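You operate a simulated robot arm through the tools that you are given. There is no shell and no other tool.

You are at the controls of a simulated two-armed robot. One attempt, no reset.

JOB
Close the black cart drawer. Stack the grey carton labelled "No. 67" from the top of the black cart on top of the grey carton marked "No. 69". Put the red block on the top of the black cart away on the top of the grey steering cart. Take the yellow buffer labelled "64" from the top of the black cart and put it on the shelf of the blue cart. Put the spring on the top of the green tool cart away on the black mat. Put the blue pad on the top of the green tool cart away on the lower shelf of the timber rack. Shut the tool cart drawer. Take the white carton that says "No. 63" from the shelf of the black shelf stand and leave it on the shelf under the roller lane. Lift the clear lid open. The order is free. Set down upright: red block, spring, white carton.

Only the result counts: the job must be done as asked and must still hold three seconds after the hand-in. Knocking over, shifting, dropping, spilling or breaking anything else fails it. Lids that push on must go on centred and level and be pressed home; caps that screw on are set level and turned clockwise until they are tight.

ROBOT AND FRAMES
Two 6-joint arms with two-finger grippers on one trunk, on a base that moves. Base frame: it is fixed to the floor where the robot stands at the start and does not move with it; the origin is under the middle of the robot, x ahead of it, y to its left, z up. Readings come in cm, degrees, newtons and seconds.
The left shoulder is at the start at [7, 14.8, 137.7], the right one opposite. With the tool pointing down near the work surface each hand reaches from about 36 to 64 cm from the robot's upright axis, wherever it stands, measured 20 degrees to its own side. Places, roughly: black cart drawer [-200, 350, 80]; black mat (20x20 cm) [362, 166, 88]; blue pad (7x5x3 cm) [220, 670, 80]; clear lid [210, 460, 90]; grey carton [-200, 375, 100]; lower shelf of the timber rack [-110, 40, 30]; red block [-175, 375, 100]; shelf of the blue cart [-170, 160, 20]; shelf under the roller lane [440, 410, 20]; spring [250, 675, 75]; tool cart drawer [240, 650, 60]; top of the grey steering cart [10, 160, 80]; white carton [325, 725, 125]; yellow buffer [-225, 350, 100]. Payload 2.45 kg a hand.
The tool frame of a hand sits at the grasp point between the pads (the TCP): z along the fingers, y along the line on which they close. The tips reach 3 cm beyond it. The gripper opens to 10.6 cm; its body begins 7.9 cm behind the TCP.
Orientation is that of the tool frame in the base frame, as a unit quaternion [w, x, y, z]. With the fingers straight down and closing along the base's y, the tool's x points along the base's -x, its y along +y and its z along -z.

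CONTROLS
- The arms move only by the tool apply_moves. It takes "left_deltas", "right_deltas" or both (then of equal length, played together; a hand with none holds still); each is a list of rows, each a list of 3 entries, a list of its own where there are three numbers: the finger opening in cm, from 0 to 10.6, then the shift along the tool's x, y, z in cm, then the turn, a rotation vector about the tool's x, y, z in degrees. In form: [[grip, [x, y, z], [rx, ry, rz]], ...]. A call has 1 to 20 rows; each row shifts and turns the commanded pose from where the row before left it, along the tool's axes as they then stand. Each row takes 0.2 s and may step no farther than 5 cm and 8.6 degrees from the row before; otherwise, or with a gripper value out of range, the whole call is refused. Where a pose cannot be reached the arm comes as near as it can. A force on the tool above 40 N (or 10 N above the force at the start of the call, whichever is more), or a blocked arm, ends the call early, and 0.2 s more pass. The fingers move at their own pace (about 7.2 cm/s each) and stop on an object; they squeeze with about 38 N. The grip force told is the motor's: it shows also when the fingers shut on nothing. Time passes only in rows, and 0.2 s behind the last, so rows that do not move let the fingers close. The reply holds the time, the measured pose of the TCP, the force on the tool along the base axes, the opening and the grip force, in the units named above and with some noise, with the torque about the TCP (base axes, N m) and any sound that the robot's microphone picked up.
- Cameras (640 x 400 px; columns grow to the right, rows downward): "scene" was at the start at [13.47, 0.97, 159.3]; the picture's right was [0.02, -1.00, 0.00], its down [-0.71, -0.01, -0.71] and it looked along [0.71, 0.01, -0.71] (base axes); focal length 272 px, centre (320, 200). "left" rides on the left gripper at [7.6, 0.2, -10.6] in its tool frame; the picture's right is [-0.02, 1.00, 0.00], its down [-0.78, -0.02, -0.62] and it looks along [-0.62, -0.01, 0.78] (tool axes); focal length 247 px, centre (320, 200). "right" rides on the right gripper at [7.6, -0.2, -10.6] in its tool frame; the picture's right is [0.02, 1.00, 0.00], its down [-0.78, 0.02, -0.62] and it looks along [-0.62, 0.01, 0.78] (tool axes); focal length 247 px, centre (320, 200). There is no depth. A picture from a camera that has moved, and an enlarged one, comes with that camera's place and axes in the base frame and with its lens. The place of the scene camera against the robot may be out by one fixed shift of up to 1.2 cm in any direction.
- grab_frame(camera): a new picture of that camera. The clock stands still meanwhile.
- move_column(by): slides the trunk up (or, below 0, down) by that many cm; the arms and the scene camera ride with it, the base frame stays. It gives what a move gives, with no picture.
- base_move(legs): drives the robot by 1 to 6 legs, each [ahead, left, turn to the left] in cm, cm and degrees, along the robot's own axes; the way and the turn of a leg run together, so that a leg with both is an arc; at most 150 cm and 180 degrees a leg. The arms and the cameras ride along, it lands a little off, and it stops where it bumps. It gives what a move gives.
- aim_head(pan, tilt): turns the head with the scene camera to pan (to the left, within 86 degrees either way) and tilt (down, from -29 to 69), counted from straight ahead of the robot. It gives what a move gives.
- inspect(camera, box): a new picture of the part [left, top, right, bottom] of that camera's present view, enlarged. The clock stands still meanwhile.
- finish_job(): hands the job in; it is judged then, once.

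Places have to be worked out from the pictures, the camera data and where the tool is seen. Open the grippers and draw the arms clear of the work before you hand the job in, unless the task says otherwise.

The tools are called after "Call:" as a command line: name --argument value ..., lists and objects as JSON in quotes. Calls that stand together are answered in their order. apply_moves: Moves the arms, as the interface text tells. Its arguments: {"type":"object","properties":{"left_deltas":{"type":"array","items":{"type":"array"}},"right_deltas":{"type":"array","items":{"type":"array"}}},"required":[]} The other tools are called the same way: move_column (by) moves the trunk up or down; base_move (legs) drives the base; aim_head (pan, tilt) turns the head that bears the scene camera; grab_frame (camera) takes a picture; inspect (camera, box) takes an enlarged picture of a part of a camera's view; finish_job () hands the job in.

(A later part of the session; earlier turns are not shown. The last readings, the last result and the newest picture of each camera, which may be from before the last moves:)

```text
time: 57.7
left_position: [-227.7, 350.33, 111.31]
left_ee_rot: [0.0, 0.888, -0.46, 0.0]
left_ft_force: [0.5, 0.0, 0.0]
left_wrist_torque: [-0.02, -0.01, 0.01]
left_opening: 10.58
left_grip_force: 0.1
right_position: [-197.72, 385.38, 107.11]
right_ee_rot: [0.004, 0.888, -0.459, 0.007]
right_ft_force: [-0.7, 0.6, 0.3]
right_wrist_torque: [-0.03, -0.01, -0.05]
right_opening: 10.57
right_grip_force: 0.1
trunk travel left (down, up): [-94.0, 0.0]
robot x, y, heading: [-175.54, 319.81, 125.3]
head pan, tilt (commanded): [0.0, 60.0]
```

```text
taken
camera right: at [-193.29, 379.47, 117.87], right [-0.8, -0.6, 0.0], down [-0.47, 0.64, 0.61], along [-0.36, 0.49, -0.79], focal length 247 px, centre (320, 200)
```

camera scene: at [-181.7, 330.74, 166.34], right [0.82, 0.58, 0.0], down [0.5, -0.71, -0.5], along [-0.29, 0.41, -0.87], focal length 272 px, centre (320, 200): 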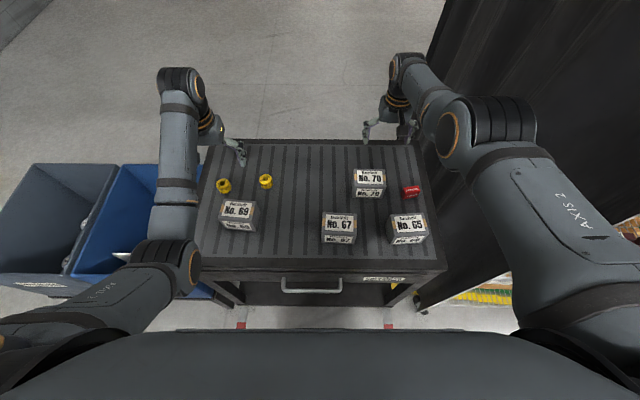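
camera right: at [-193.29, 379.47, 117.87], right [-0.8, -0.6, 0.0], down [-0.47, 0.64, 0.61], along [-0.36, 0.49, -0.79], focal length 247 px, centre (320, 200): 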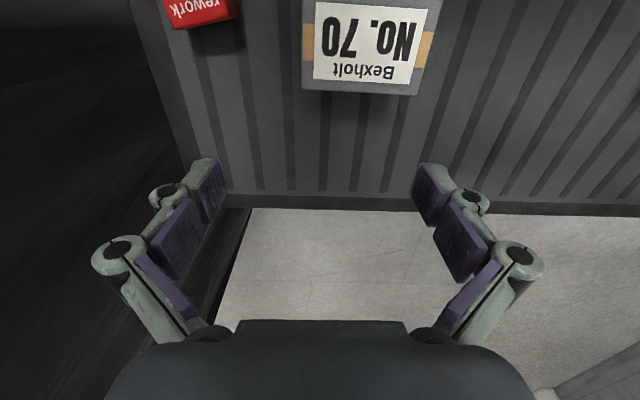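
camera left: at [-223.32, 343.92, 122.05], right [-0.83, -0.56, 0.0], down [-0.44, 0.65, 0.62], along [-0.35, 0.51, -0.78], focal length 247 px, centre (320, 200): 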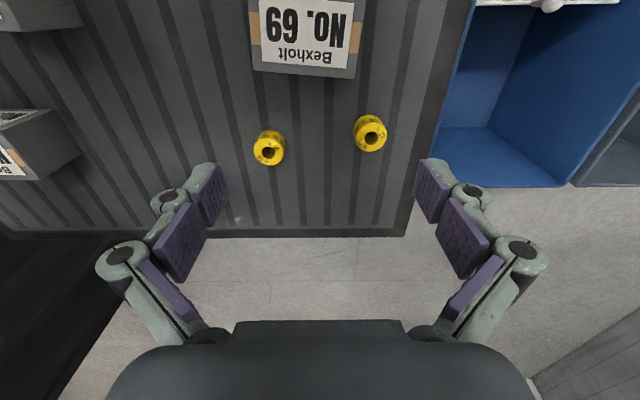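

Everything on the cart top is now within reach. I yaw the left gripper 90° so it closes front-to-back (carton depth ≈6 cm), staying high above the items.

Call:
apply_moves --left_deltas '[[10.6, [0, 0, 0], [0, 0, 8.5]], [10.6, [0, 0, 0], [0, 0, 8.5]], [10.6, [0, 0, 0], [0, 0, 8.5]], [10.6, [0, 0, 0], [0, 0, 8.5]], [10.6, [0, 0, 0], [0, 0, 8.5]], [10.6, [0, 0, 0], [0, 0, 8.5]], [10.6, [0, 0, 0], [0, 0, 8.5]], [10.6, [0, 0, 0], [0, 0, 8.5]], [10.6, [0, 0, 0], [0, 0, 8.5]], [10.6, [0, 0, 0], [0, 0, 8.5]], [10.6, [0, 0, 0], [0, 0, 5]]]' --right_deltas '[[10.6, [2, 0, 0], [0, 0, 0]], [10.6, [2, 0, 0], [0, 0, 0]], [10.6, [2, 0, 0], [0, 0, 0]], [10.6, [2, 0, 0], [0, 0, 0]], [10.6, [0, 0, 0], [0, 0, 0]], [10.6, [0, 0, 0], [0, 0, 0]], [10.6, [0, 0, 0], [0, 0, 0]], [10.6, [0, 0, 0], [0, 0, 0]], [10.6, [0, 0, 0], [0, 0, 0]], [10.6, [0, 0, 0], [0, 0, 0]], [10.6, [0, 0, 0], [0, 0, 0]]]'

Call:
grab_frame --camera "left"

Call:
grab_frame --camera "scene"

```text
time: 60.1
left_position: [-227.67, 350.25, 111.51]
left_ee_rot: [-0.001, -0.303, 0.953, 0.0]
left_ft_force: [0.2, -0.1, -0.1]
left_wrist_torque: [-0.01, -0.02, -0.01]
left_opening: 10.59
left_grip_force: 0.1
right_position: [-197.77, 385.34, 107.04]
right_ee_rot: [0.004, 0.888, -0.46, 0.007]
right_ft_force: [-0.4, 0.3, -0.4]
right_wrist_torque: [-0.01, -0.05, 0.02]
right_opening: 10.62
right_grip_force: 0.1
right hand out of reach, approached as far as the arm can: row 1, 2, 3, 4
trunk travel left (down, up): [-94.0, 0.0]
robot x, y, heading: [-175.23, 320.55, 125.3]
head pan, tilt (commanded): [0.0, 60.0]
```

```text
taken
camera left: at [-233.93, 345.96, 122.06], right [-0.56, 0.83, 0.0], down [0.65, 0.44, 0.62], along [0.52, 0.35, -0.78], focal length 247 px, centre (320, 200)
```

left: 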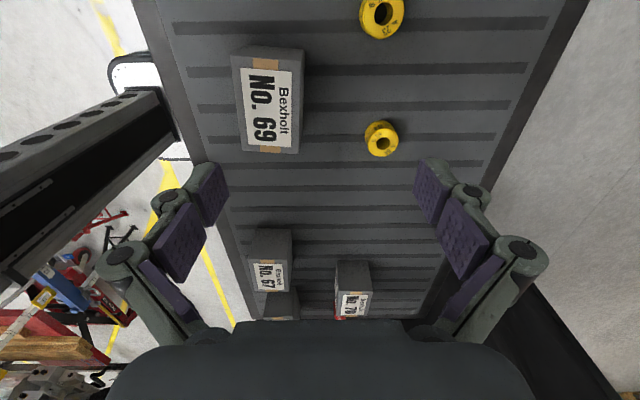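

```text
taken
camera scene: at [-181.68, 330.72, 166.35], right [0.82, 0.58, 0.0], down [0.5, -0.71, -0.5], along [-0.29, 0.41, -0.87], focal length 272 px, centre (320, 200)
```

scene: 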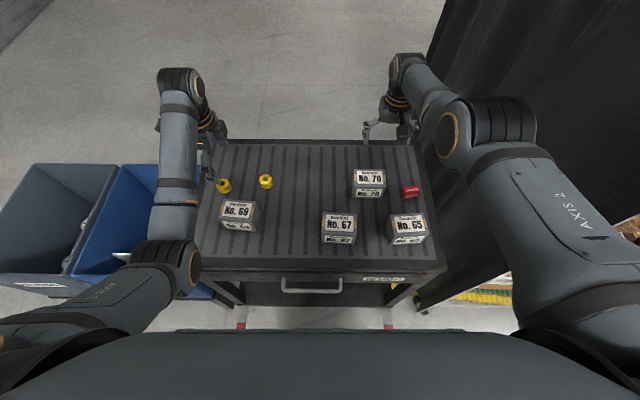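

The right arm got stuck nearly straight (commanded pose behind it). I command it upward to bend the elbow the normal way and free it.

Call:
apply_moves --right_deltas '[[10.6, [0, 0, -4], [0, 0, 0]], [10.6, [0, 0, -4], [0, 0, 0]], [10.6, [0, 0, -4], [0, 0, 0]], [10.6, [0, 0, 0], [0, 0, 0]]]'

Call:
grab_frame --camera "scene"

```text
time: 61.1
left_position: [-227.65, 350.21, 111.46]
left_ee_rot: [-0.001, -0.304, 0.953, -0.001]
left_ft_force: [0.3, -0.5, -0.5]
left_wrist_torque: [-0.04, 0.02, 0.0]
left_opening: 10.61
left_grip_force: 0.1
right_position: [-199.18, 387.07, 118.69]
right_ee_rot: [0.006, 0.888, -0.459, 0.009]
right_ft_force: [-0.1, -1.0, 0.3]
right_wrist_torque: [0.01, -0.01, 0.01]
right_opening: 10.63
right_grip_force: 0.1
right hand out of reach, approached as far as the arm can: row 1, 2, 3
trunk travel left (down, up): [-94.0, 0.0]
robot x, y, heading: [-175.29, 320.32, 125.1]
head pan, tilt (commanded): [0.0, 60.0]
```

```text
taken
camera scene: at [-181.69, 330.74, 166.34], right [0.82, 0.58, 0.0], down [0.5, -0.71, -0.5], along [-0.29, 0.41, -0.87], focal length 272 px, centre (320, 200)
```

scene: 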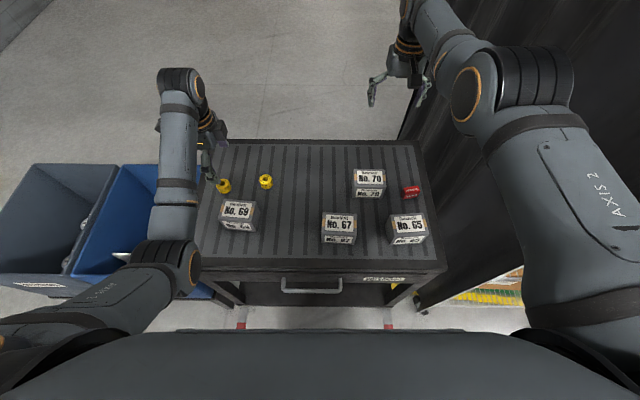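

It rose but stayed extended. I try pulling back together with further upward motion to let the elbow fold.

Call:
apply_moves --right_deltas '[[10.6, [0, 0, -4], [0, 0, 0]], [10.6, [1, 0, -4], [0, 0, 0]], [10.6, [2, 0, -3], [0, 0, 0]], [10.6, [3, 0, 0], [0, 0, 0]], [10.6, [3, 0, 0], [0, 0, 0]]]'

```text
time: 62.3
left_position: [-227.62, 350.31, 111.35]
left_ee_rot: [-0.001, -0.303, 0.953, 0.001]
left_ft_force: [-0.1, -0.6, 0.4]
left_wrist_torque: [-0.04, 0.03, 0.01]
left_opening: 10.58
left_grip_force: 0.2
right_position: [-199.28, 387.12, 130.09]
right_ee_rot: [0.005, 0.888, -0.459, 0.009]
right_ft_force: [0.3, -0.5, 0.3]
right_wrist_torque: [-0.02, -0.03, 0.02]
right_opening: 10.6
right_grip_force: 0.1
right hand out of reach, approached as far as the arm can: row 2, 3, 4, 5
trunk travel left (down, up): [-94.0, 0.0]
robot x, y, heading: [-175.02, 320.31, 125.4]
head pan, tilt (commanded): [0.0, 60.0]
```

Still extended. I tilt the tool forward, which pulls the wrist back toward me and should force the elbow to bend.

Call:
apply_moves --right_deltas '[[10.6, [0, 0, 0], [0, -8.5, 0]], [10.6, [0, 0, 0], [0, -8.5, 0]], [10.6, [0, 0, 0], [0, -8.5, 0]], [10.6, [0, 0, 0], [0, -8.5, 0]], [10.6, [0, 0, 0], [0, -8.5, 0]], [10.6, [0, 0, 0], [0, -8.5, 0]]]'

Call:
grab_frame --camera "scene"

```text
time: 63.7
left_position: [-227.85, 350.26, 111.43]
left_ee_rot: [0.0, -0.304, 0.953, 0.0]
left_ft_force: [0.3, 0.4, -0.1]
left_wrist_torque: [0.01, -0.02, -0.01]
left_opening: 10.6
left_grip_force: 0.0
right_position: [-210.02, 400.7, 130.87]
right_ee_rot: [-0.195, 0.805, -0.417, -0.375]
right_ft_force: [0.0, -0.7, 0.1]
right_wrist_torque: [-0.02, -0.01, -0.01]
right_opening: 10.58
right_grip_force: 0.0
right hand out of reach, approached as far as the arm can: row 1, 2, 3, 4, 5, 6
trunk travel left (down, up): [-94.0, 0.0]
robot x, y, heading: [-175.13, 320.02, 125.1]
head pan, tilt (commanded): [0.0, 60.0]
```

```text
taken
camera scene: at [-181.72, 330.8, 166.34], right [0.82, 0.58, 0.0], down [0.5, -0.71, -0.5], along [-0.29, 0.41, -0.87], focal length 272 px, centre (320, 200)
```

scene: 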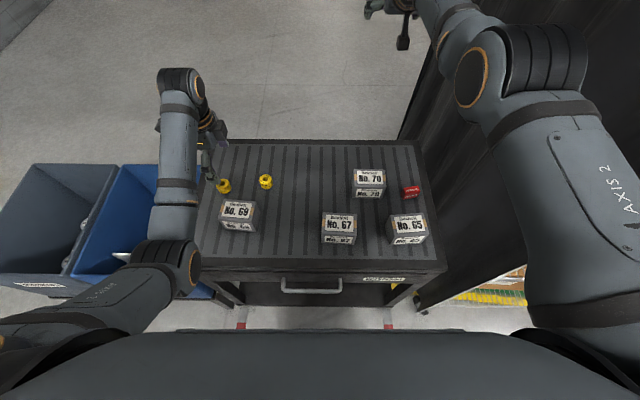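

The elbow is at its straight position. I raise the hand substantially (pure upward motion flexes the elbow the right way), then try retracting.

Call:
apply_moves --right_deltas '[[10.6, [-3.1, 0, -2.5], [0, 0, 0]], [10.6, [-3.1, 0, -2.5], [0, 0, 0]], [10.6, [-3.1, 0, -2.5], [0, 0, 0]], [10.6, [-3.1, 0, -2.5], [0, 0, 0]], [10.6, [-3.1, 0, -2.5], [0, 0, 0]], [10.6, [-3.1, 0, -2.5], [0, 0, 0]]]'

Call:
apply_moves --right_deltas '[[10.6, [1.2, 0, -1.5], [0, 0, 0]], [10.6, [1.2, 0, -1.5], [0, 0, 0]], [10.6, [1.2, 0, -1.5], [0, 0, 0]], [10.6, [1.2, 0, -1.5], [0, 0, 0]]]'

Call:
grab_frame --camera "right"

```text
time: 65.1
left_position: [-227.63, 350.09, 111.5]
left_ee_rot: [0.001, -0.303, 0.953, 0.0]
left_ft_force: [-0.5, 0.0, -0.3]
left_wrist_torque: [0.02, -0.01, 0.01]
left_opening: 10.59
left_grip_force: 0.0
right_position: [-207.68, 397.75, 153.91]
right_ee_rot: [-0.194, 0.805, -0.416, -0.375]
right_ft_force: [0.2, 0.0, 0.5]
right_wrist_torque: [0.0, 0.02, 0.01]
right_opening: 10.6
right_grip_force: 0.0
right hand out of reach, approached as far as the arm can: row 2, 3, 4, 5, 6
trunk travel left (down, up): [-94.0, 0.0]
robot x, y, heading: [-175.07, 320.49, 125.4]
head pan, tilt (commanded): [0.0, 60.0]
```

```text
time: 66.1
left_position: [-227.83, 350.35, 111.41]
left_ee_rot: [0.0, -0.303, 0.953, 0.0]
left_ft_force: [-0.5, -0.6, 0.6]
left_wrist_torque: [-0.01, -0.02, 0.03]
left_opening: 10.6
left_grip_force: 0.1
right_position: [-203.07, 391.7, 153.97]
right_ee_rot: [-0.194, 0.805, -0.417, -0.375]
right_ft_force: [-0.1, -0.5, -0.1]
right_wrist_torque: [0.0, 0.01, 0.02]
right_opening: 10.58
right_grip_force: 0.0
trunk travel left (down, up): [-94.0, 0.0]
robot x, y, heading: [-175.26, 320.58, 125.2]
head pan, tilt (commanded): [0.0, 60.0]
```

```text
taken
camera right: at [-195.44, 381.28, 154.98], right [-0.81, -0.59, -0.02], down [-0.03, 0.01, 1.0], along [-0.59, 0.81, -0.03], focal length 247 px, centre (320, 200)
```

right: 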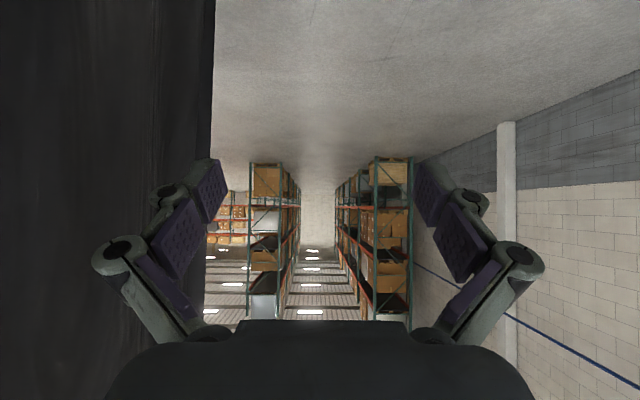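

It is retracting properly now. I continue back 18 cm, then bring the tool upright again.

Call:
apply_moves --right_deltas '[[10.6, [1.89, 0, -2.33], [0, 0, 0]], [10.6, [1.89, 0, -2.33], [0, 0, 0]], [10.6, [1.89, 0, -2.33], [0, 0, 0]], [10.6, [1.89, 0, -2.33], [0, 0, 0]], [10.6, [1.89, 0, -2.33], [0, 0, 0]], [10.6, [1.89, 0, -2.33], [0, 0, 0]]]'

Call:
grab_frame --camera "scene"

```text
time: 67.5
left_position: [-227.81, 350.09, 111.31]
left_ee_rot: [0.0, -0.303, 0.953, 0.001]
left_ft_force: [0.0, -0.5, -0.6]
left_wrist_torque: [-0.01, -0.04, 0.0]
left_opening: 10.58
left_grip_force: 0.0
right_position: [-197.21, 380.28, 151.64]
right_ee_rot: [-0.195, 0.805, -0.416, -0.376]
right_ft_force: [-0.1, -0.1, -0.1]
right_wrist_torque: [0.02, -0.01, -0.02]
right_opening: 10.63
right_grip_force: 0.1
right hand out of reach, approached as far as the arm can: row 4, 5, 6
trunk travel left (down, up): [-94.0, 0.0]
robot x, y, heading: [-175.28, 320.7, 125.2]
head pan, tilt (commanded): [0.0, 60.0]
```

```text
taken
camera scene: at [-181.78, 330.68, 166.35], right [0.82, 0.58, 0.0], down [0.5, -0.71, -0.5], along [-0.29, 0.41, -0.87], focal length 272 px, centre (320, 200)
```

scene: 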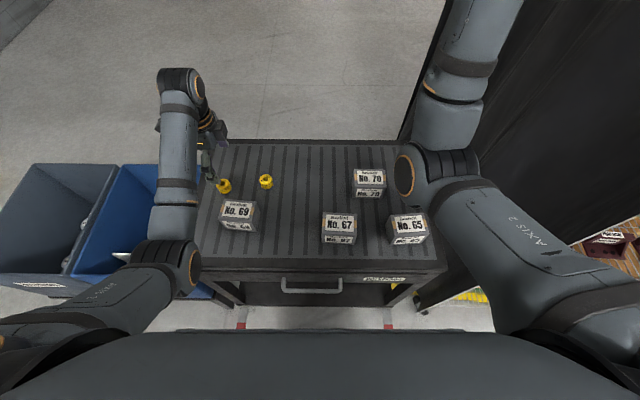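

The elbow is bent the normal way now. I lower the hand and un-tilt it back toward tool-down.

Call:
apply_moves --right_deltas '[[10.6, [3.1, 0, 2.5], [0, 0, 0]], [10.6, [3.1, 0, 2.5], [0, 0, 0]], [10.6, [3.1, 0, 2.5], [0, 0, 0]], [10.6, [3.1, 0, 2.5], [0, 8.5, 0]], [10.6, [2.7, 0, 2.9], [0, 8.5, 0]], [10.6, [2.2, 0, 3.3], [0, 8.5, 0]], [10.6, [1.5, 0, 2.5], [0, 8.5, 0]], [10.6, [2, 0, 0], [0, 8.5, 0]], [10.6, [2, 0, 0], [0, 8.5, 0]], [10.6, [2, 0, 0], [0, 0, 0]]]'

Call:
grab_frame --camera "scene"

```text
time: 69.7
left_position: [-227.67, 350.12, 111.47]
left_ee_rot: [0.0, -0.304, 0.953, -0.001]
left_ft_force: [0.6, -0.3, 0.2]
left_wrist_torque: [0.01, -0.01, 0.03]
left_opening: 10.61
left_grip_force: 0.1
right_position: [-197.82, 379.87, 118.92]
right_ee_rot: [0.003, 0.888, -0.46, 0.007]
right_ft_force: [-1.1, 0.4, 0.0]
right_wrist_torque: [0.02, 0.05, 0.0]
right_opening: 10.62
right_grip_force: 0.0
right hand out of reach, approached as far as the arm can: row 8, 9, 10
trunk travel left (down, up): [-94.0, 0.0]
robot x, y, heading: [-175.75, 320.31, 125.2]
head pan, tilt (commanded): [0.0, 60.0]
```

```text
taken
camera scene: at [-181.6, 330.62, 166.36], right [0.82, 0.58, 0.0], down [0.5, -0.71, -0.5], along [-0.29, 0.41, -0.87], focal length 272 px, centre (320, 200)
```

scene: 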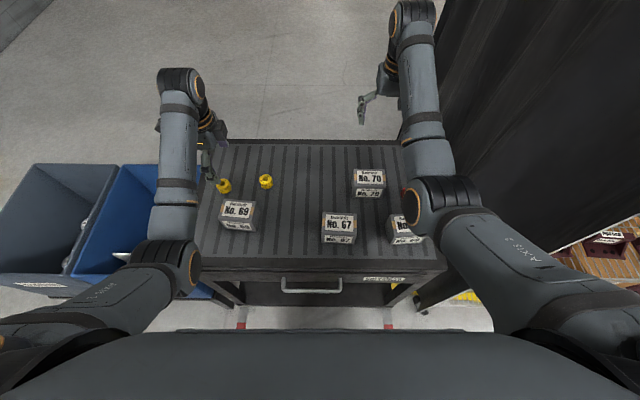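

Right arm is recovered. I lower it to z≈107 and move it right toward the red block, then check its camera.

Call:
apply_moves --right_deltas '[[10.6, [0, 0, 4], [0, 0, 0]], [10.6, [0, 0, 4], [0, 0, 0]], [10.6, [1, -3, 3.5], [0, 0, 0]], [10.6, [1, -4, 0], [0, 0, 0]], [10.6, [2, -4, 0], [0, 0, 0]], [10.6, [2, -3, 0], [0, 0, 0]]]'

Call:
grab_frame --camera "right"

```text
time: 71.1
left_position: [-227.6, 350.19, 111.61]
left_ee_rot: [-0.001, -0.303, 0.953, 0.0]
left_ft_force: [0.6, -0.9, -0.2]
left_wrist_torque: [0.0, 0.0, 0.01]
left_opening: 10.61
left_grip_force: 0.0
right_position: [-182.78, 382.94, 107.48]
right_ee_rot: [0.004, 0.888, -0.459, 0.008]
right_ft_force: [-0.1, -0.1, 0.2]
right_wrist_torque: [0.01, 0.08, 0.04]
right_opening: 10.58
right_grip_force: 0.0
trunk travel left (down, up): [-94.0, 0.0]
robot x, y, heading: [-175.37, 320.45, 125.3]
head pan, tilt (commanded): [0.0, 60.0]
```

```text
taken
camera right: at [-178.3, 377.05, 118.28], right [-0.8, -0.6, 0.0], down [-0.47, 0.64, 0.61], along [-0.36, 0.49, -0.79], focal length 247 px, centre (320, 200)
```

right: 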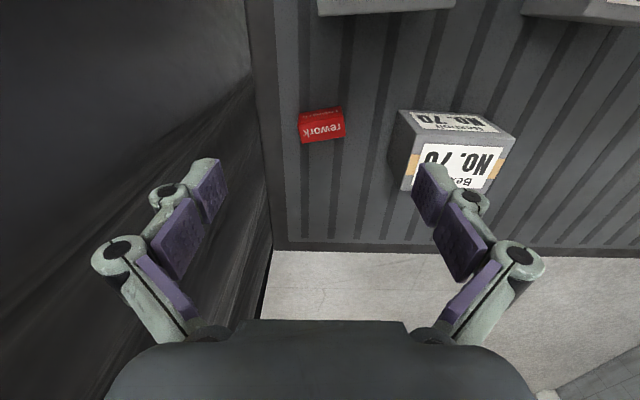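

The red block lies almost directly under the right hand. Now I zoom the left wrist view to measure cartons 69 and 67.

Call:
inspect --camera "left" --box '[200, 20, 440, 170]'

Call:
inspect --camera "left" --box '[220, 210, 380, 310]'

```text
2.67 times, centred on (320, 95) of left
camera zoom: at [-233.75, 345.91, 122.16], right [-0.56, 0.83, 0.0], down [0.65, 0.44, 0.62], along [0.51, 0.35, -0.78], focal length 659 px, centre (320, 480)
```

zoom: 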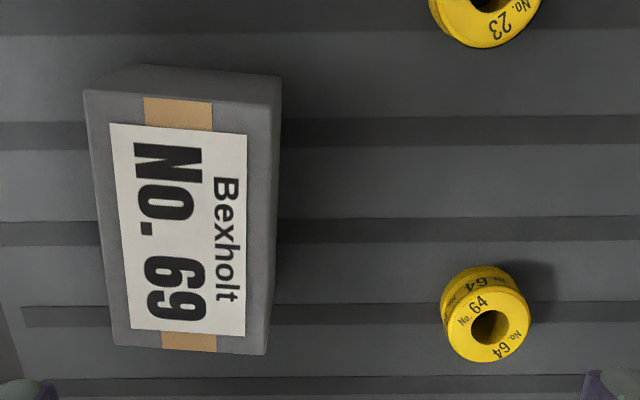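

```text
4.00 times, centred on (300, 260) of left
camera zoom: at [-233.75, 345.91, 122.16], right [-0.56, 0.83, 0.0], down [0.65, 0.44, 0.62], along [0.51, 0.35, -0.78], focal length 988 px, centre (400, -40)
```

zoom: 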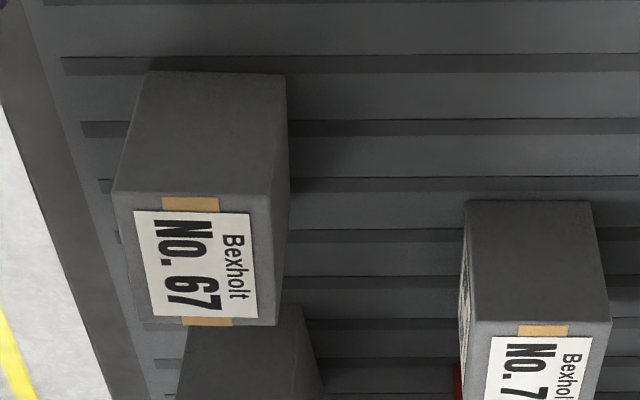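

Cartons measure ≈10×6.5 cm with tops near z≈95.7. I move the left hand over No. 67 at about z=104 and re-measure from there.

Call:
apply_moves --left_deltas '[[10.6, [-3.8, -1.2, 1.5], [0, 0, 0]], [10.6, [-3.8, -1.2, 1.5], [0, 0, 0]], [10.6, [-3.8, -1.2, 1.5], [0, 0, 0]], [10.6, [-3.8, -1.2, 1.5], [0, 0, 0]], [10.6, [-3.8, -1.2, 1], [0, 0, 0]], [10.6, [-3.8, -1.2, 0.5], [0, 0, 0]], [10.6, [-3.8, -1.2, 0], [0, 0, 0]], [10.6, [-3.8, -1.2, 0], [0, 0, 0]], [10.6, [0, 0, 0], [0, 0, 0]]]'

Call:
grab_frame --camera "left"

Call:
grab_frame --camera "scene"

```text
time: 72.2
left_position: [-221.21, 352.83, 106.71]
left_ee_rot: [-0.099, -0.332, 0.938, 0.007]
left_ft_force: [0.0, -0.4, 0.0]
left_wrist_torque: [-0.01, -0.04, -0.01]
left_opening: 10.62
left_grip_force: 0.0
left hand out of reach, approached as far as the arm can: row 5
right_position: [-183.07, 382.91, 107.4]
right_ee_rot: [0.004, 0.888, -0.459, 0.008]
right_ft_force: [-0.1, 0.4, -0.3]
right_wrist_torque: [0.01, 0.01, 0.01]
right_opening: 10.59
right_grip_force: 0.0
trunk travel left (down, up): [-94.0, 0.0]
robot x, y, heading: [-175.13, 320.45, 125.5]
head pan, tilt (commanded): [0.0, 60.0]
stopped in row 5 (left hand): the arm was blocked; the commanded pose is now the measured one
```

```text
taken
camera left: at [-224.89, 348.69, 118.51], right [-0.6, 0.79, 0.08], down [0.72, 0.51, 0.47], along [0.33, 0.34, -0.88], focal length 247 px, centre (320, 200)
```

left: 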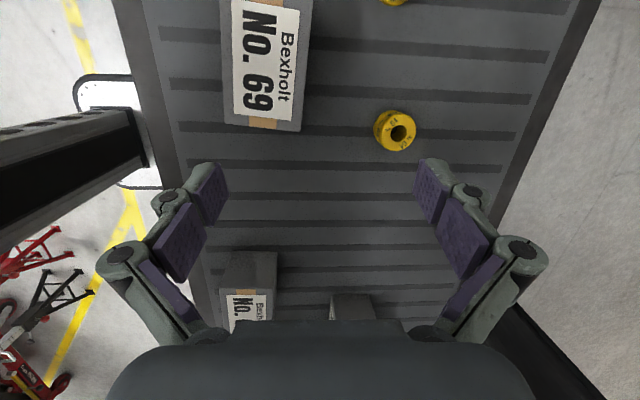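

```text
taken
camera scene: at [-181.76, 330.71, 166.35], right [0.82, 0.58, 0.0], down [0.5, -0.71, -0.5], along [-0.29, 0.41, -0.87], focal length 272 px, centre (320, 200)
```

scene: 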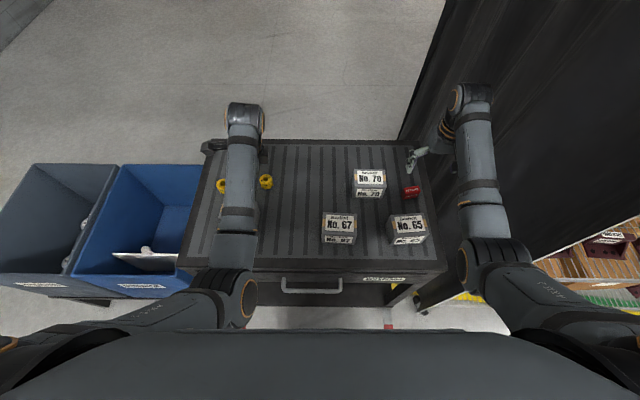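

The wrist runs out of travel with that yaw when swinging right. I go back, fix the small tilt, and turn the left gripper to the opposite yaw (−90°) instead.

Call:
apply_moves --left_deltas '[[10.6, [3, 0, -1], [2.1, -5.3, 1.8]], [10.6, [3, 0, -1], [2.1, -5.2, 1.9]], [10.6, [0, 0, -1], [0, 0, -8.5]], [10.6, [0, 0, -1], [0, 0, -8.5]], [10.6, [0, 0, 0], [0, 0, -8.5]], [10.6, [0, 0, 0], [0, 0, -8.5]], [10.6, [0, 0, 0], [0, 0, -8.5]], [10.6, [0, 0, 0], [0, 0, -8.5]], [10.6, [0, 0, 0], [0, 0, -8.5]], [10.6, [0, 0, 0], [0, 0, -8.5]], [10.6, [0, 0, 0], [0, 0, -8.5]], [10.6, [0, 0, 0], [0, 0, -8.5]], [10.6, [0, 0, 0], [0, 0, -5]]]'

Call:
apply_moves --left_deltas '[[10.6, [0, 0, 0], [0, 0, -8.5]], [10.6, [0, 0, 0], [0, 0, -8.5]], [10.6, [0, 0, 0], [0, 0, -8.5]], [10.6, [0, 0, 0], [0, 0, -8.5]], [10.6, [0, 0, 0], [0, 0, -8.5]], [10.6, [0, 0, 0], [0, 0, -8.5]], [10.6, [0, 0, 0], [0, 0, -8.5]], [10.6, [0, 0, 0], [0, 0, -8.5]], [10.6, [0, 0, 0], [0, 0, -8.5]], [10.6, [0, 0, 0], [0, 0, -8.5]], [10.6, [0, 0, 0], [0, 0, -5]]]'

Call:
grab_frame --camera "left"

```text
time: 75.0
left_position: [-225.56, 349.68, 110.61]
left_ee_rot: [-0.002, 0.888, -0.46, 0.0]
left_ft_force: [0.5, -0.4, 0.3]
left_wrist_torque: [-0.02, -0.01, 0.03]
left_opening: 10.61
left_grip_force: 0.1
left hand out of reach, approached as far as the arm can: row 4
right_position: [-182.95, 382.95, 107.41]
right_ee_rot: [0.003, 0.888, -0.46, 0.008]
right_ft_force: [0.4, 0.3, 0.0]
right_wrist_torque: [0.02, -0.01, 0.01]
right_opening: 10.6
right_grip_force: 0.0
trunk travel left (down, up): [-94.0, 0.0]
robot x, y, heading: [-175.41, 320.05, 125.5]
head pan, tilt (commanded): [0.0, 60.0]
```

```text
time: 77.4
left_position: [-225.55, 349.68, 110.67]
left_ee_rot: [0.0, 0.953, 0.303, 0.002]
left_ft_force: [0.5, 0.7, 0.9]
left_wrist_torque: [0.0, -0.02, -0.01]
left_opening: 10.59
left_grip_force: 0.1
right_position: [-182.93, 382.86, 107.49]
right_ee_rot: [0.004, 0.888, -0.459, 0.008]
right_ft_force: [0.0, 0.9, -0.3]
right_wrist_torque: [-0.01, 0.02, 0.0]
right_opening: 10.59
right_grip_force: 0.1
trunk travel left (down, up): [-94.0, 0.0]
robot x, y, heading: [-175.03, 320.45, 125.3]
head pan, tilt (commanded): [0.0, 60.0]
```

```text
taken
camera left: at [-219.14, 353.92, 121.25], right [0.56, -0.83, 0.0], down [-0.65, -0.44, 0.62], along [-0.51, -0.35, -0.79], focal length 247 px, centre (320, 200)
```

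left: 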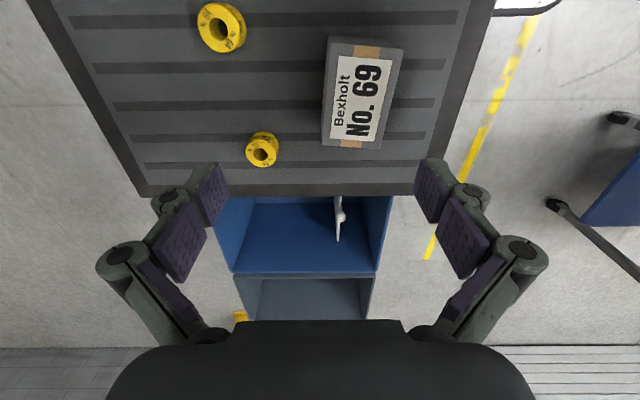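

Yaw −90° works here. I move right toward No. 67 again in steps, lowering slightly.

Call:
apply_moves --left_deltas '[[10.6, [3.7, 1, 1.5], [0, 0, 0]], [10.6, [3.7, 1, 1.5], [0, 0, 0]], [10.6, [3.7, 1, 1.5], [0, 0, 0]], [10.6, [3.7, 1, 1.5], [0, 0, 0]], [10.6, [3.7, 1, 0.5], [0, 0, 0]], [10.6, [3.7, 1, 0], [0, 0, 0]], [10.6, [3.7, 1, 0], [0, 0, 0]], [10.6, [3.6, 1.2, 0], [0, 0, 0]]]'

Call:
grab_frame --camera "left"

Call:
grab_frame --camera "scene"

```text
time: 78.5
left_position: [-220.24, 349.69, 103.82]
left_ee_rot: [0.022, 0.94, 0.326, -0.095]
left_ft_force: [0.9, -0.7, 0.4]
left_wrist_torque: [0.0, 0.0, 0.01]
left_opening: 10.63
left_grip_force: 0.1
left hand out of reach, approached as far as the arm can: row 5
right_position: [-183.2, 382.86, 107.38]
right_ee_rot: [0.004, 0.888, -0.459, 0.007]
right_ft_force: [0.4, 1.0, 0.1]
right_wrist_torque: [0.02, 0.03, 0.01]
right_opening: 10.62
right_grip_force: 0.1
trunk travel left (down, up): [-94.0, 0.0]
robot x, y, heading: [-175.44, 320.11, 125.3]
head pan, tilt (commanded): [0.0, 60.0]
stopped in row 5 (left hand): the arm was blocked; the commanded pose is now the measured one
```

```text
taken
camera left: at [-212.32, 355.35, 112.74], right [0.6, -0.8, -0.02], down [-0.51, -0.4, 0.76], along [-0.61, -0.45, -0.65], focal length 247 px, centre (320, 200)
```

left: 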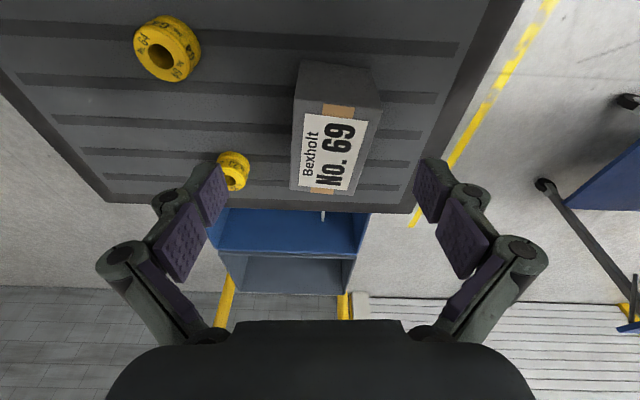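

```text
taken
camera scene: at [-181.79, 330.6, 166.35], right [0.82, 0.58, 0.0], down [0.5, -0.71, -0.5], along [-0.29, 0.41, -0.87], focal length 272 px, centre (320, 200)
```

scene: 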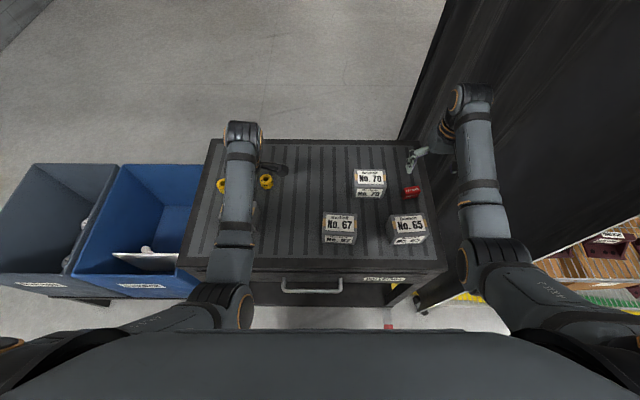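

Both yaws block at the same lateral spot, so the left arm simply can't swing inward past ~20° on its side. I restore the left hand to its plain yaw; I'll use it for the "64" ring, and use the right hand plus base strafing for the carton.

Call:
apply_moves --left_deltas '[[10.6, [-2, 0, -1], [-0.4, 5.6, 1.5]], [10.6, [-2, 0, -1], [-0.4, 5.5, 1.5]], [10.6, [0, 0, -1], [0, 0, 8.5]], [10.6, [0, 0, -1], [0, 0, 8.5]], [10.6, [0, 0, 0], [0, 0, 8.5]], [10.6, [0, 0, 0], [0, 0, 8.5]], [10.6, [0, 0, 0], [0, 0, 8.5]], [10.6, [0, 0, 0], [0, 0, 8.5]], [10.6, [0, 0, 0], [0, 0, 8.5]], [10.6, [0, 0, 0], [0, 0, 8.5]], [10.6, [0, 0, 0], [0, 0, 8.5]], [10.6, [0, 0, 0], [0, 0, 8.5]], [10.6, [0, 0, 0], [0, 0, 5]]]'

Call:
base_move --legs '[[4, 0, 0]]'

Call:
grab_frame --camera "left"

Call:
grab_frame --camera "scene"

```text
time: 81.3
left_position: [-222.85, 347.67, 108.41]
left_ee_rot: [-0.001, 0.888, -0.461, -0.002]
left_ft_force: [-0.8, 0.9, 0.6]
left_wrist_torque: [0.01, -0.02, 0.04]
left_opening: 10.62
left_grip_force: 0.0
right_position: [-183.01, 382.96, 107.33]
right_ee_rot: [0.004, 0.888, -0.459, 0.008]
right_ft_force: [0.0, -0.4, -0.3]
right_wrist_torque: [0.03, -0.01, 0.02]
right_opening: 10.61
right_grip_force: 0.0
trunk travel left (down, up): [-94.0, 0.0]
robot x, y, heading: [-175.22, 320.03, 125.6]
head pan, tilt (commanded): [0.0, 60.0]
```

```text
time: 82.2
left_position: [-224.72, 350.25, 108.72]
left_ee_rot: [-0.003, 0.888, -0.461, -0.004]
left_ft_force: [0.3, -0.8, 0.0]
left_wrist_torque: [0.1, 0.06, -0.03]
left_opening: 10.62
left_grip_force: 0.1
right_position: [-184.81, 385.58, 107.78]
right_ee_rot: [0.003, 0.888, -0.46, 0.005]
right_ft_force: [0.7, -1.6, 0.4]
right_wrist_torque: [0.06, 0.03, 0.01]
right_opening: 10.59
right_grip_force: 0.1
trunk travel left (down, up): [-94.0, 0.0]
robot x, y, heading: [-177.09, 323.48, 125.4]
head pan, tilt (commanded): [0.0, 60.0]
```

```text
taken
camera left: at [-220.28, 343.8, 119.3], right [-0.83, -0.56, 0.0], down [-0.43, 0.64, 0.63], along [-0.35, 0.52, -0.78], focal length 247 px, centre (320, 200)
```

left: 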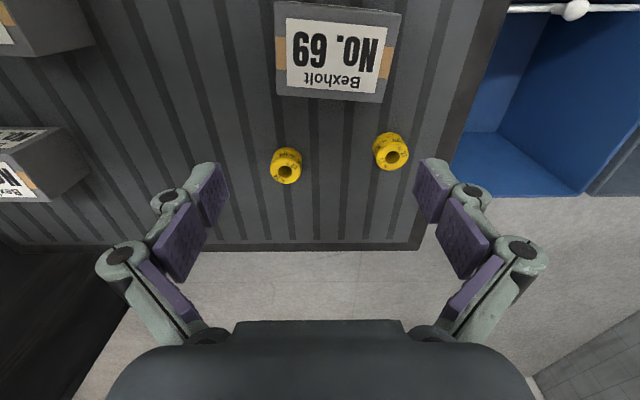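

```text
taken
camera scene: at [-183.3, 332.96, 166.44], right [0.82, 0.58, 0.0], down [0.5, -0.7, -0.51], along [-0.29, 0.41, -0.86], focal length 272 px, centre (320, 200)
```

scene: 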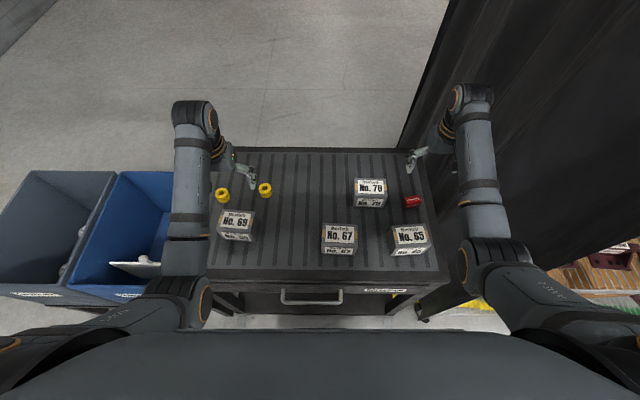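

The base nudged something at the end of that move (3.2 of 4 cm); cartons haven't moved. I back off 2 cm and put the left hand over the "64" ring while the right hand already hovers over the red block.

Call:
base_move --legs '[[-2, 0, 0]]'

Call:
apply_moves --left_deltas '[[10.6, [-3, -1.2, 0], [0, 0, 0]], [10.6, [-3, -1.2, 0], [0, 0, 0]], [10.6, [-3, -1.2, 0], [0, 0, 0]], [10.6, [-3, -1.2, 0], [0, 0, 0]]]'

Call:
grab_frame --camera "left"

Call:
grab_frame --camera "right"

```text
time: 83.0
left_position: [-224.23, 349.62, 108.1]
left_ee_rot: [0.0, 0.888, -0.46, 0.001]
left_ft_force: [-1.1, 0.9, -1.2]
left_wrist_torque: [-0.05, 0.0, 0.0]
left_opening: 10.61
left_grip_force: 0.0
right_position: [-184.41, 384.95, 107.01]
right_ee_rot: [0.006, 0.889, -0.459, 0.011]
right_ft_force: [-0.4, 0.3, -0.3]
right_wrist_torque: [-0.05, -0.02, -0.06]
right_opening: 10.6
right_grip_force: 0.0
trunk travel left (down, up): [-94.0, 0.0]
robot x, y, heading: [-176.57, 322.12, 125.6]
head pan, tilt (commanded): [0.0, 60.0]
```

```text
time: 84.0
left_position: [-226.95, 361.89, 108.47]
left_ee_rot: [-0.001, 0.888, -0.46, -0.002]
left_ft_force: [0.3, 0.4, 0.3]
left_wrist_torque: [0.04, 0.0, -0.02]
left_opening: 10.58
left_grip_force: 0.1
right_position: [-184.19, 384.61, 107.48]
right_ee_rot: [0.004, 0.888, -0.46, 0.009]
right_ft_force: [-0.2, -0.5, 0.7]
right_wrist_torque: [-0.02, -0.02, -0.03]
right_opening: 10.59
right_grip_force: 0.0
trunk travel left (down, up): [-94.0, 0.0]
robot x, y, heading: [-176.21, 321.95, 125.6]
head pan, tilt (commanded): [0.0, 60.0]
```

```text
taken
camera left: at [-222.49, 355.55, 118.99], right [-0.83, -0.56, 0.0], down [-0.44, 0.65, 0.62], along [-0.35, 0.52, -0.78], focal length 247 px, centre (320, 200)
```

left: 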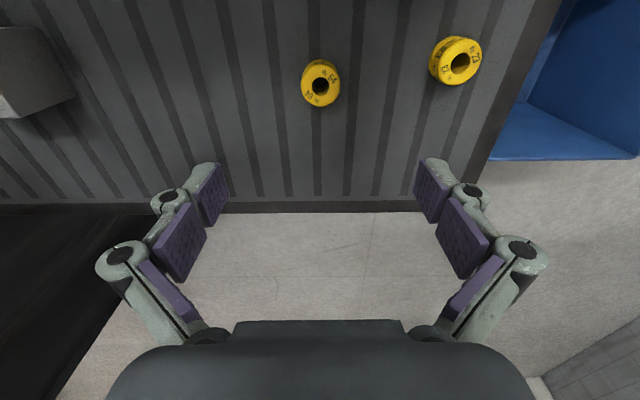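

```text
taken
camera right: at [-179.59, 378.69, 118.25], right [-0.8, -0.6, 0.0], down [-0.47, 0.64, 0.61], along [-0.36, 0.49, -0.79], focal length 247 px, centre (320, 200)
```

right: 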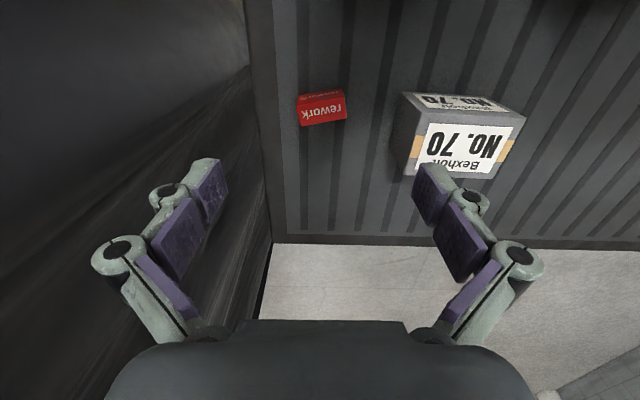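

Both hands are nearly centred over their items. I nudge the right hand 1.7 cm forward and lower the trunk 14 cm, then look.

Call:
apply_moves --left_deltas '[[7, [0.5, 0, 0], [0, 0, 0]], [7, [0, 0, 0], [0, 0, 0]]]' --right_deltas '[[8, [-1.7, 0, 0], [0, 0, 0]], [8, [0, 0, 0], [0, 0, 0]]]'

Call:
move_column --by -14

Call:
grab_frame --camera "left"

Call:
grab_frame --camera "right"

```text
time: 84.6
left_position: [-226.7, 361.43, 108.31]
left_ee_rot: [0.0, 0.888, -0.46, -0.001]
left_ft_force: [0.5, 0.3, 0.5]
left_wrist_torque: [-0.01, 0.02, 0.01]
left_opening: 7.0
left_grip_force: 0.0
right_position: [-185.07, 386.03, 107.39]
right_ee_rot: [0.004, 0.888, -0.46, 0.008]
right_ft_force: [-0.8, -0.3, 0.1]
right_wrist_torque: [0.0, -0.01, -0.02]
right_opening: 8.01
right_grip_force: 0.0
trunk travel left (down, up): [-94.0, 0.0]
robot x, y, heading: [-176.35, 321.68, 125.1]
head pan, tilt (commanded): [0.0, 60.0]
```

```text
time: 86.2
left_position: [-226.7, 361.51, 94.33]
left_ee_rot: [-0.002, 0.888, -0.461, -0.002]
left_ft_force: [0.5, -1.0, 0.1]
left_wrist_torque: [-0.01, 0.01, 0.04]
left_opening: 7.01
left_grip_force: 0.1
right_position: [-184.97, 386.05, 93.4]
right_ee_rot: [0.004, 0.888, -0.46, 0.007]
right_ft_force: [0.3, -0.6, 0.5]
right_wrist_torque: [0.01, 0.03, -0.01]
right_opening: 8.0
right_grip_force: 0.1
trunk travel left (down, up): [-80.0, 14.0]
robot x, y, heading: [-176.35, 322.23, 125.1]
head pan, tilt (commanded): [0.0, 60.0]
```

```text
taken
camera left: at [-222.28, 355.08, 104.97], right [-0.83, -0.56, 0.0], down [-0.44, 0.65, 0.62], along [-0.35, 0.52, -0.78], focal length 247 px, centre (320, 200)
```

left: 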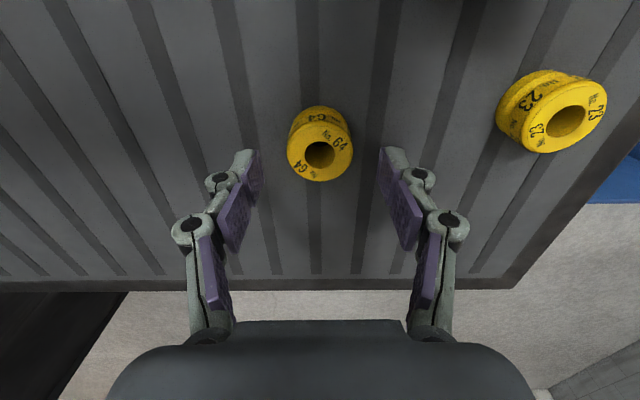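

```text
taken
camera right: at [-180.56, 380.05, 104.25], right [-0.8, -0.6, 0.0], down [-0.47, 0.64, 0.61], along [-0.36, 0.49, -0.79], focal length 247 px, centre (320, 200)
```

right: 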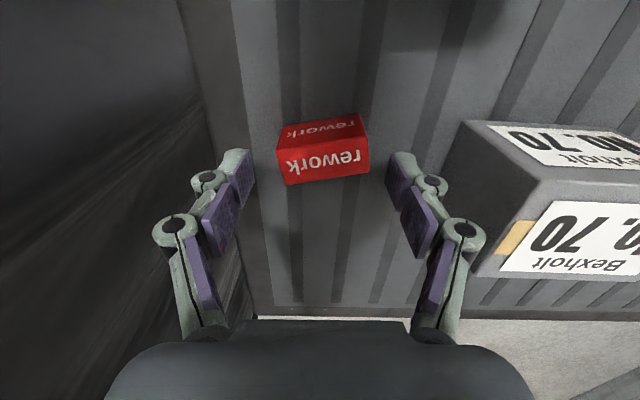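

Both items sit between the fingers. I align the right gripper ~8° with the block, lower both hands ~3 cm and close.

Call:
apply_moves --left_deltas '[[7, [0, 0, 2], [0, 0, 0]], [7, [0, 0, 1.5], [0, 0, 0]], [7, [0, 0, 0], [0, 0, 0]]]' --right_deltas '[[8, [0, 0.2, 0], [0, 0, -8]], [8, [0, 0, 1.5], [0, 0, 0]], [8, [0, 0, 1.2], [0, 0, 0]]]'

Call:
grab_frame --camera "left"

Call:
grab_frame --camera "right"

```text
time: 87.0
left_position: [-226.73, 361.57, 90.83]
left_ee_rot: [-0.002, 0.888, -0.46, -0.001]
left_ft_force: [-1.2, -0.2, -0.8]
left_wrist_torque: [-0.04, -0.01, 0.03]
left_opening: 6.99
left_grip_force: 0.1
right_position: [-185.11, 385.68, 90.74]
right_ee_rot: [0.006, 0.918, -0.396, 0.007]
right_ft_force: [-0.3, 0.1, -0.4]
right_wrist_torque: [0.02, -0.01, 0.0]
right_opening: 8.01
right_grip_force: 0.0
trunk travel left (down, up): [-80.0, 14.0]
robot x, y, heading: [-176.27, 321.97, 125.4]
head pan, tilt (commanded): [0.0, 60.0]
```

```text
taken
camera left: at [-222.3, 355.15, 101.47], right [-0.83, -0.56, 0.0], down [-0.44, 0.65, 0.62], along [-0.35, 0.52, -0.78], focal length 247 px, centre (320, 200)
```

left: 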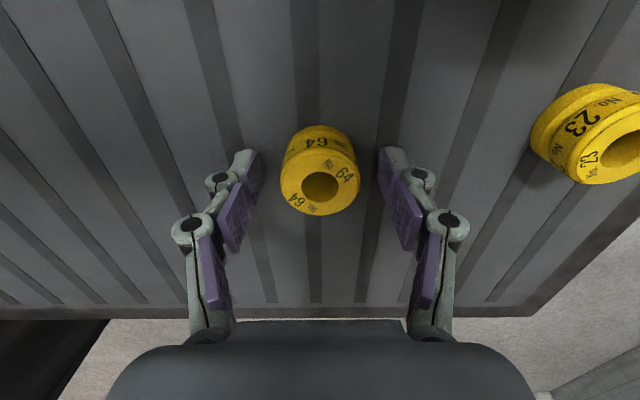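

```text
taken
camera right: at [-179.92, 380.57, 101.53], right [-0.71, -0.7, 0.0], down [-0.56, 0.57, 0.61], along [-0.43, 0.43, -0.79], focal length 247 px, centre (320, 200)
```

right: 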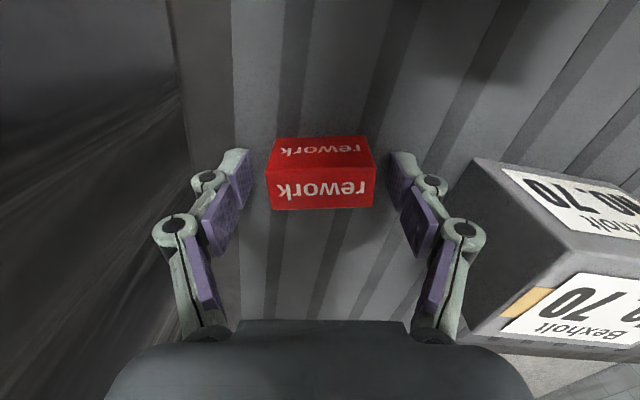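

Aligned nicely on both. Closing both grippers now.

Call:
apply_moves --left_deltas '[[0, [0, 0, 0], [0, 0, 0]], [0, [0, 0, 0], [0, 0, 0]], [0, [0, 0, 0], [0, 0, 0]], [0, [0, 0, 0], [0, 0, 0]]]' --right_deltas '[[0, [0, 0, 0], [0, 0, 0]], [0, [0, 0, 0], [0, 0, 0]], [0, [0, 0, 0], [0, 0, 0]], [0, [0, 0, 0], [0, 0, 0]]]'

Call:
move_column --by 14

Call:
grab_frame --camera "left"

Call:
grab_frame --camera "right"

```text
time: 88.0
left_position: [-226.74, 361.48, 90.95]
left_ee_rot: [-0.002, 0.888, -0.46, 0.0]
left_ft_force: [-1.4, 0.4, 0.2]
left_wrist_torque: [0.02, 0.02, 0.0]
left_opening: 4.26
left_grip_force: 38.2
right_position: [-185.21, 385.81, 90.85]
right_ee_rot: [0.003, 0.918, -0.396, 0.007]
right_ft_force: [1.3, 5.3, 12.0]
right_wrist_torque: [0.27, -0.14, 0.0]
right_opening: 5.1
right_grip_force: 38.5
trunk travel left (down, up): [-80.0, 14.0]
robot x, y, heading: [-176.25, 321.87, 125.3]
head pan, tilt (commanded): [0.0, 60.0]
```

```text
time: 89.7
left_position: [-226.72, 361.55, 104.94]
left_ee_rot: [-0.002, 0.888, -0.46, -0.001]
left_ft_force: [0.3, 0.5, -0.6]
left_wrist_torque: [0.0, -0.01, 0.01]
left_opening: 4.3
left_grip_force: 38.1
right_position: [-185.24, 385.7, 104.74]
right_ee_rot: [0.006, 0.918, -0.397, 0.007]
right_ft_force: [-0.1, -0.6, 0.2]
right_wrist_torque: [0.0, 0.0, 0.01]
right_opening: 5.08
right_grip_force: 37.8
trunk travel left (down, up): [-94.0, 0.0]
robot x, y, heading: [-176.36, 322.15, 125.3]
head pan, tilt (commanded): [0.0, 60.0]
```

```text
taken
camera left: at [-222.32, 355.17, 115.45], right [-0.83, -0.56, 0.0], down [-0.44, 0.65, 0.62], along [-0.35, 0.52, -0.78], focal length 247 px, centre (320, 200)
```

left: 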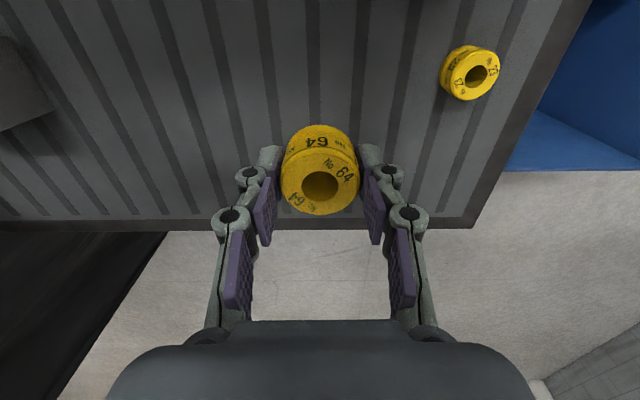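

```text
taken
camera right: at [-179.94, 380.59, 115.52], right [-0.71, -0.7, 0.0], down [-0.56, 0.57, 0.61], along [-0.43, 0.43, -0.79], focal length 247 px, centre (320, 200)
```

right: 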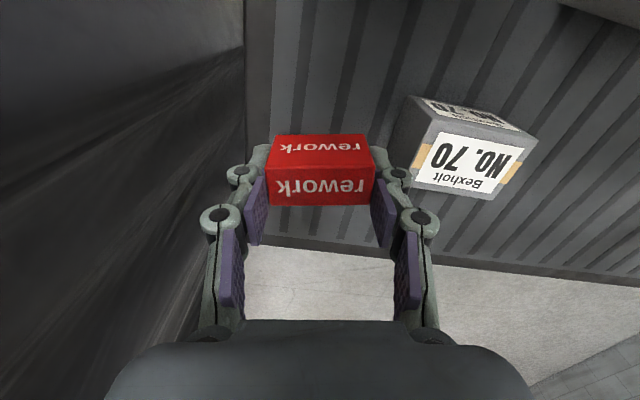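

Both items are held. I back away from the cart ~90 cm and look left at the blue cart's lower shelf.

Call:
base_move --legs '[[-92, 0, 0]]'

Call:
aim_head --pan 86 --tilt 40

Call:
grab_frame --camera "scene"

Call:
aim_head --pan 0 --tilt 40

Call:
grab_frame --camera "scene"

```text
time: 94.6
left_position: [-173.12, 286.11, 104.85]
left_ee_rot: [-0.001, 0.887, -0.461, -0.001]
left_ft_force: [-0.5, -0.7, -0.8]
left_wrist_torque: [0.0, -0.02, 0.01]
left_opening: 4.27
left_grip_force: 37.7
right_position: [-131.62, 310.19, 104.72]
right_ee_rot: [0.006, 0.917, -0.399, 0.007]
right_ft_force: [-0.2, -0.4, -0.1]
right_wrist_torque: [0.02, 0.03, 0.01]
right_opening: 5.06
right_grip_force: 38.4
trunk travel left (down, up): [-94.0, 0.0]
robot x, y, heading: [-122.91, 246.51, 124.9]
head pan, tilt (commanded): [0.0, 60.0]
```

```text
time: 96.2
left_position: [-173.23, 286.01, 104.88]
left_ee_rot: [-0.002, 0.887, -0.462, -0.002]
left_ft_force: [-0.8, 0.4, -0.4]
left_wrist_torque: [0.02, 0.02, -0.01]
left_opening: 4.29
left_grip_force: 37.7
right_position: [-131.52, 310.13, 104.62]
right_ee_rot: [0.005, 0.917, -0.398, 0.007]
right_ft_force: [-0.1, -0.1, 0.2]
right_wrist_torque: [0.0, 0.0, 0.03]
right_opening: 5.06
right_grip_force: 38.1
trunk travel left (down, up): [-94.0, 0.0]
robot x, y, heading: [-122.69, 246.18, 125.0]
head pan, tilt (commanded): [85.9, 40.0]
```

```text
taken
camera scene: at [-132.79, 246.86, 169.02], right [-0.52, 0.86, 0.0], down [0.55, 0.33, -0.77], along [-0.66, -0.4, -0.64], focal length 272 px, centre (320, 200)
```

scene: 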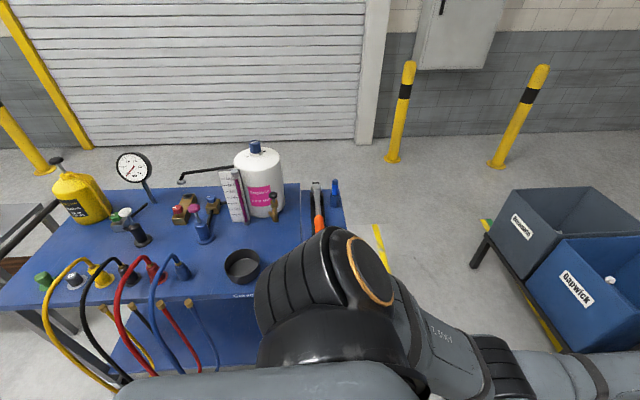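

```text
time: 97.8
left_position: [-173.1, 286.08, 105.02]
left_ee_rot: [-0.001, 0.887, -0.461, -0.001]
left_ft_force: [0.3, 0.5, -0.4]
left_wrist_torque: [0.0, 0.0, 0.01]
left_opening: 4.29
left_grip_force: 38.0
right_position: [-131.6, 310.15, 104.72]
right_ee_rot: [0.004, 0.917, -0.398, 0.008]
right_ft_force: [1.0, 0.1, -0.5]
right_wrist_torque: [-0.01, -0.01, 0.02]
right_opening: 5.08
right_grip_force: 38.3
trunk travel left (down, up): [-94.0, 0.0]
robot x, y, heading: [-122.99, 246.62, 125.0]
head pan, tilt (commanded): [0.0, 40.0]
```

```text
taken
camera scene: at [-130.41, 258.19, 169.02], right [0.82, 0.58, 0.0], down [0.37, -0.53, -0.77], along [-0.44, 0.63, -0.64], focal length 272 px, centre (320, 200)
```

scene: 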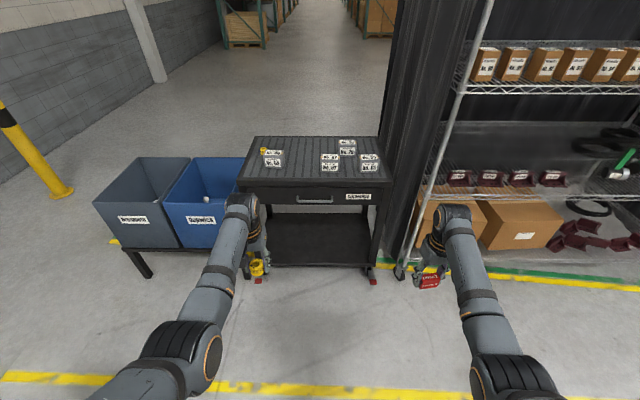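

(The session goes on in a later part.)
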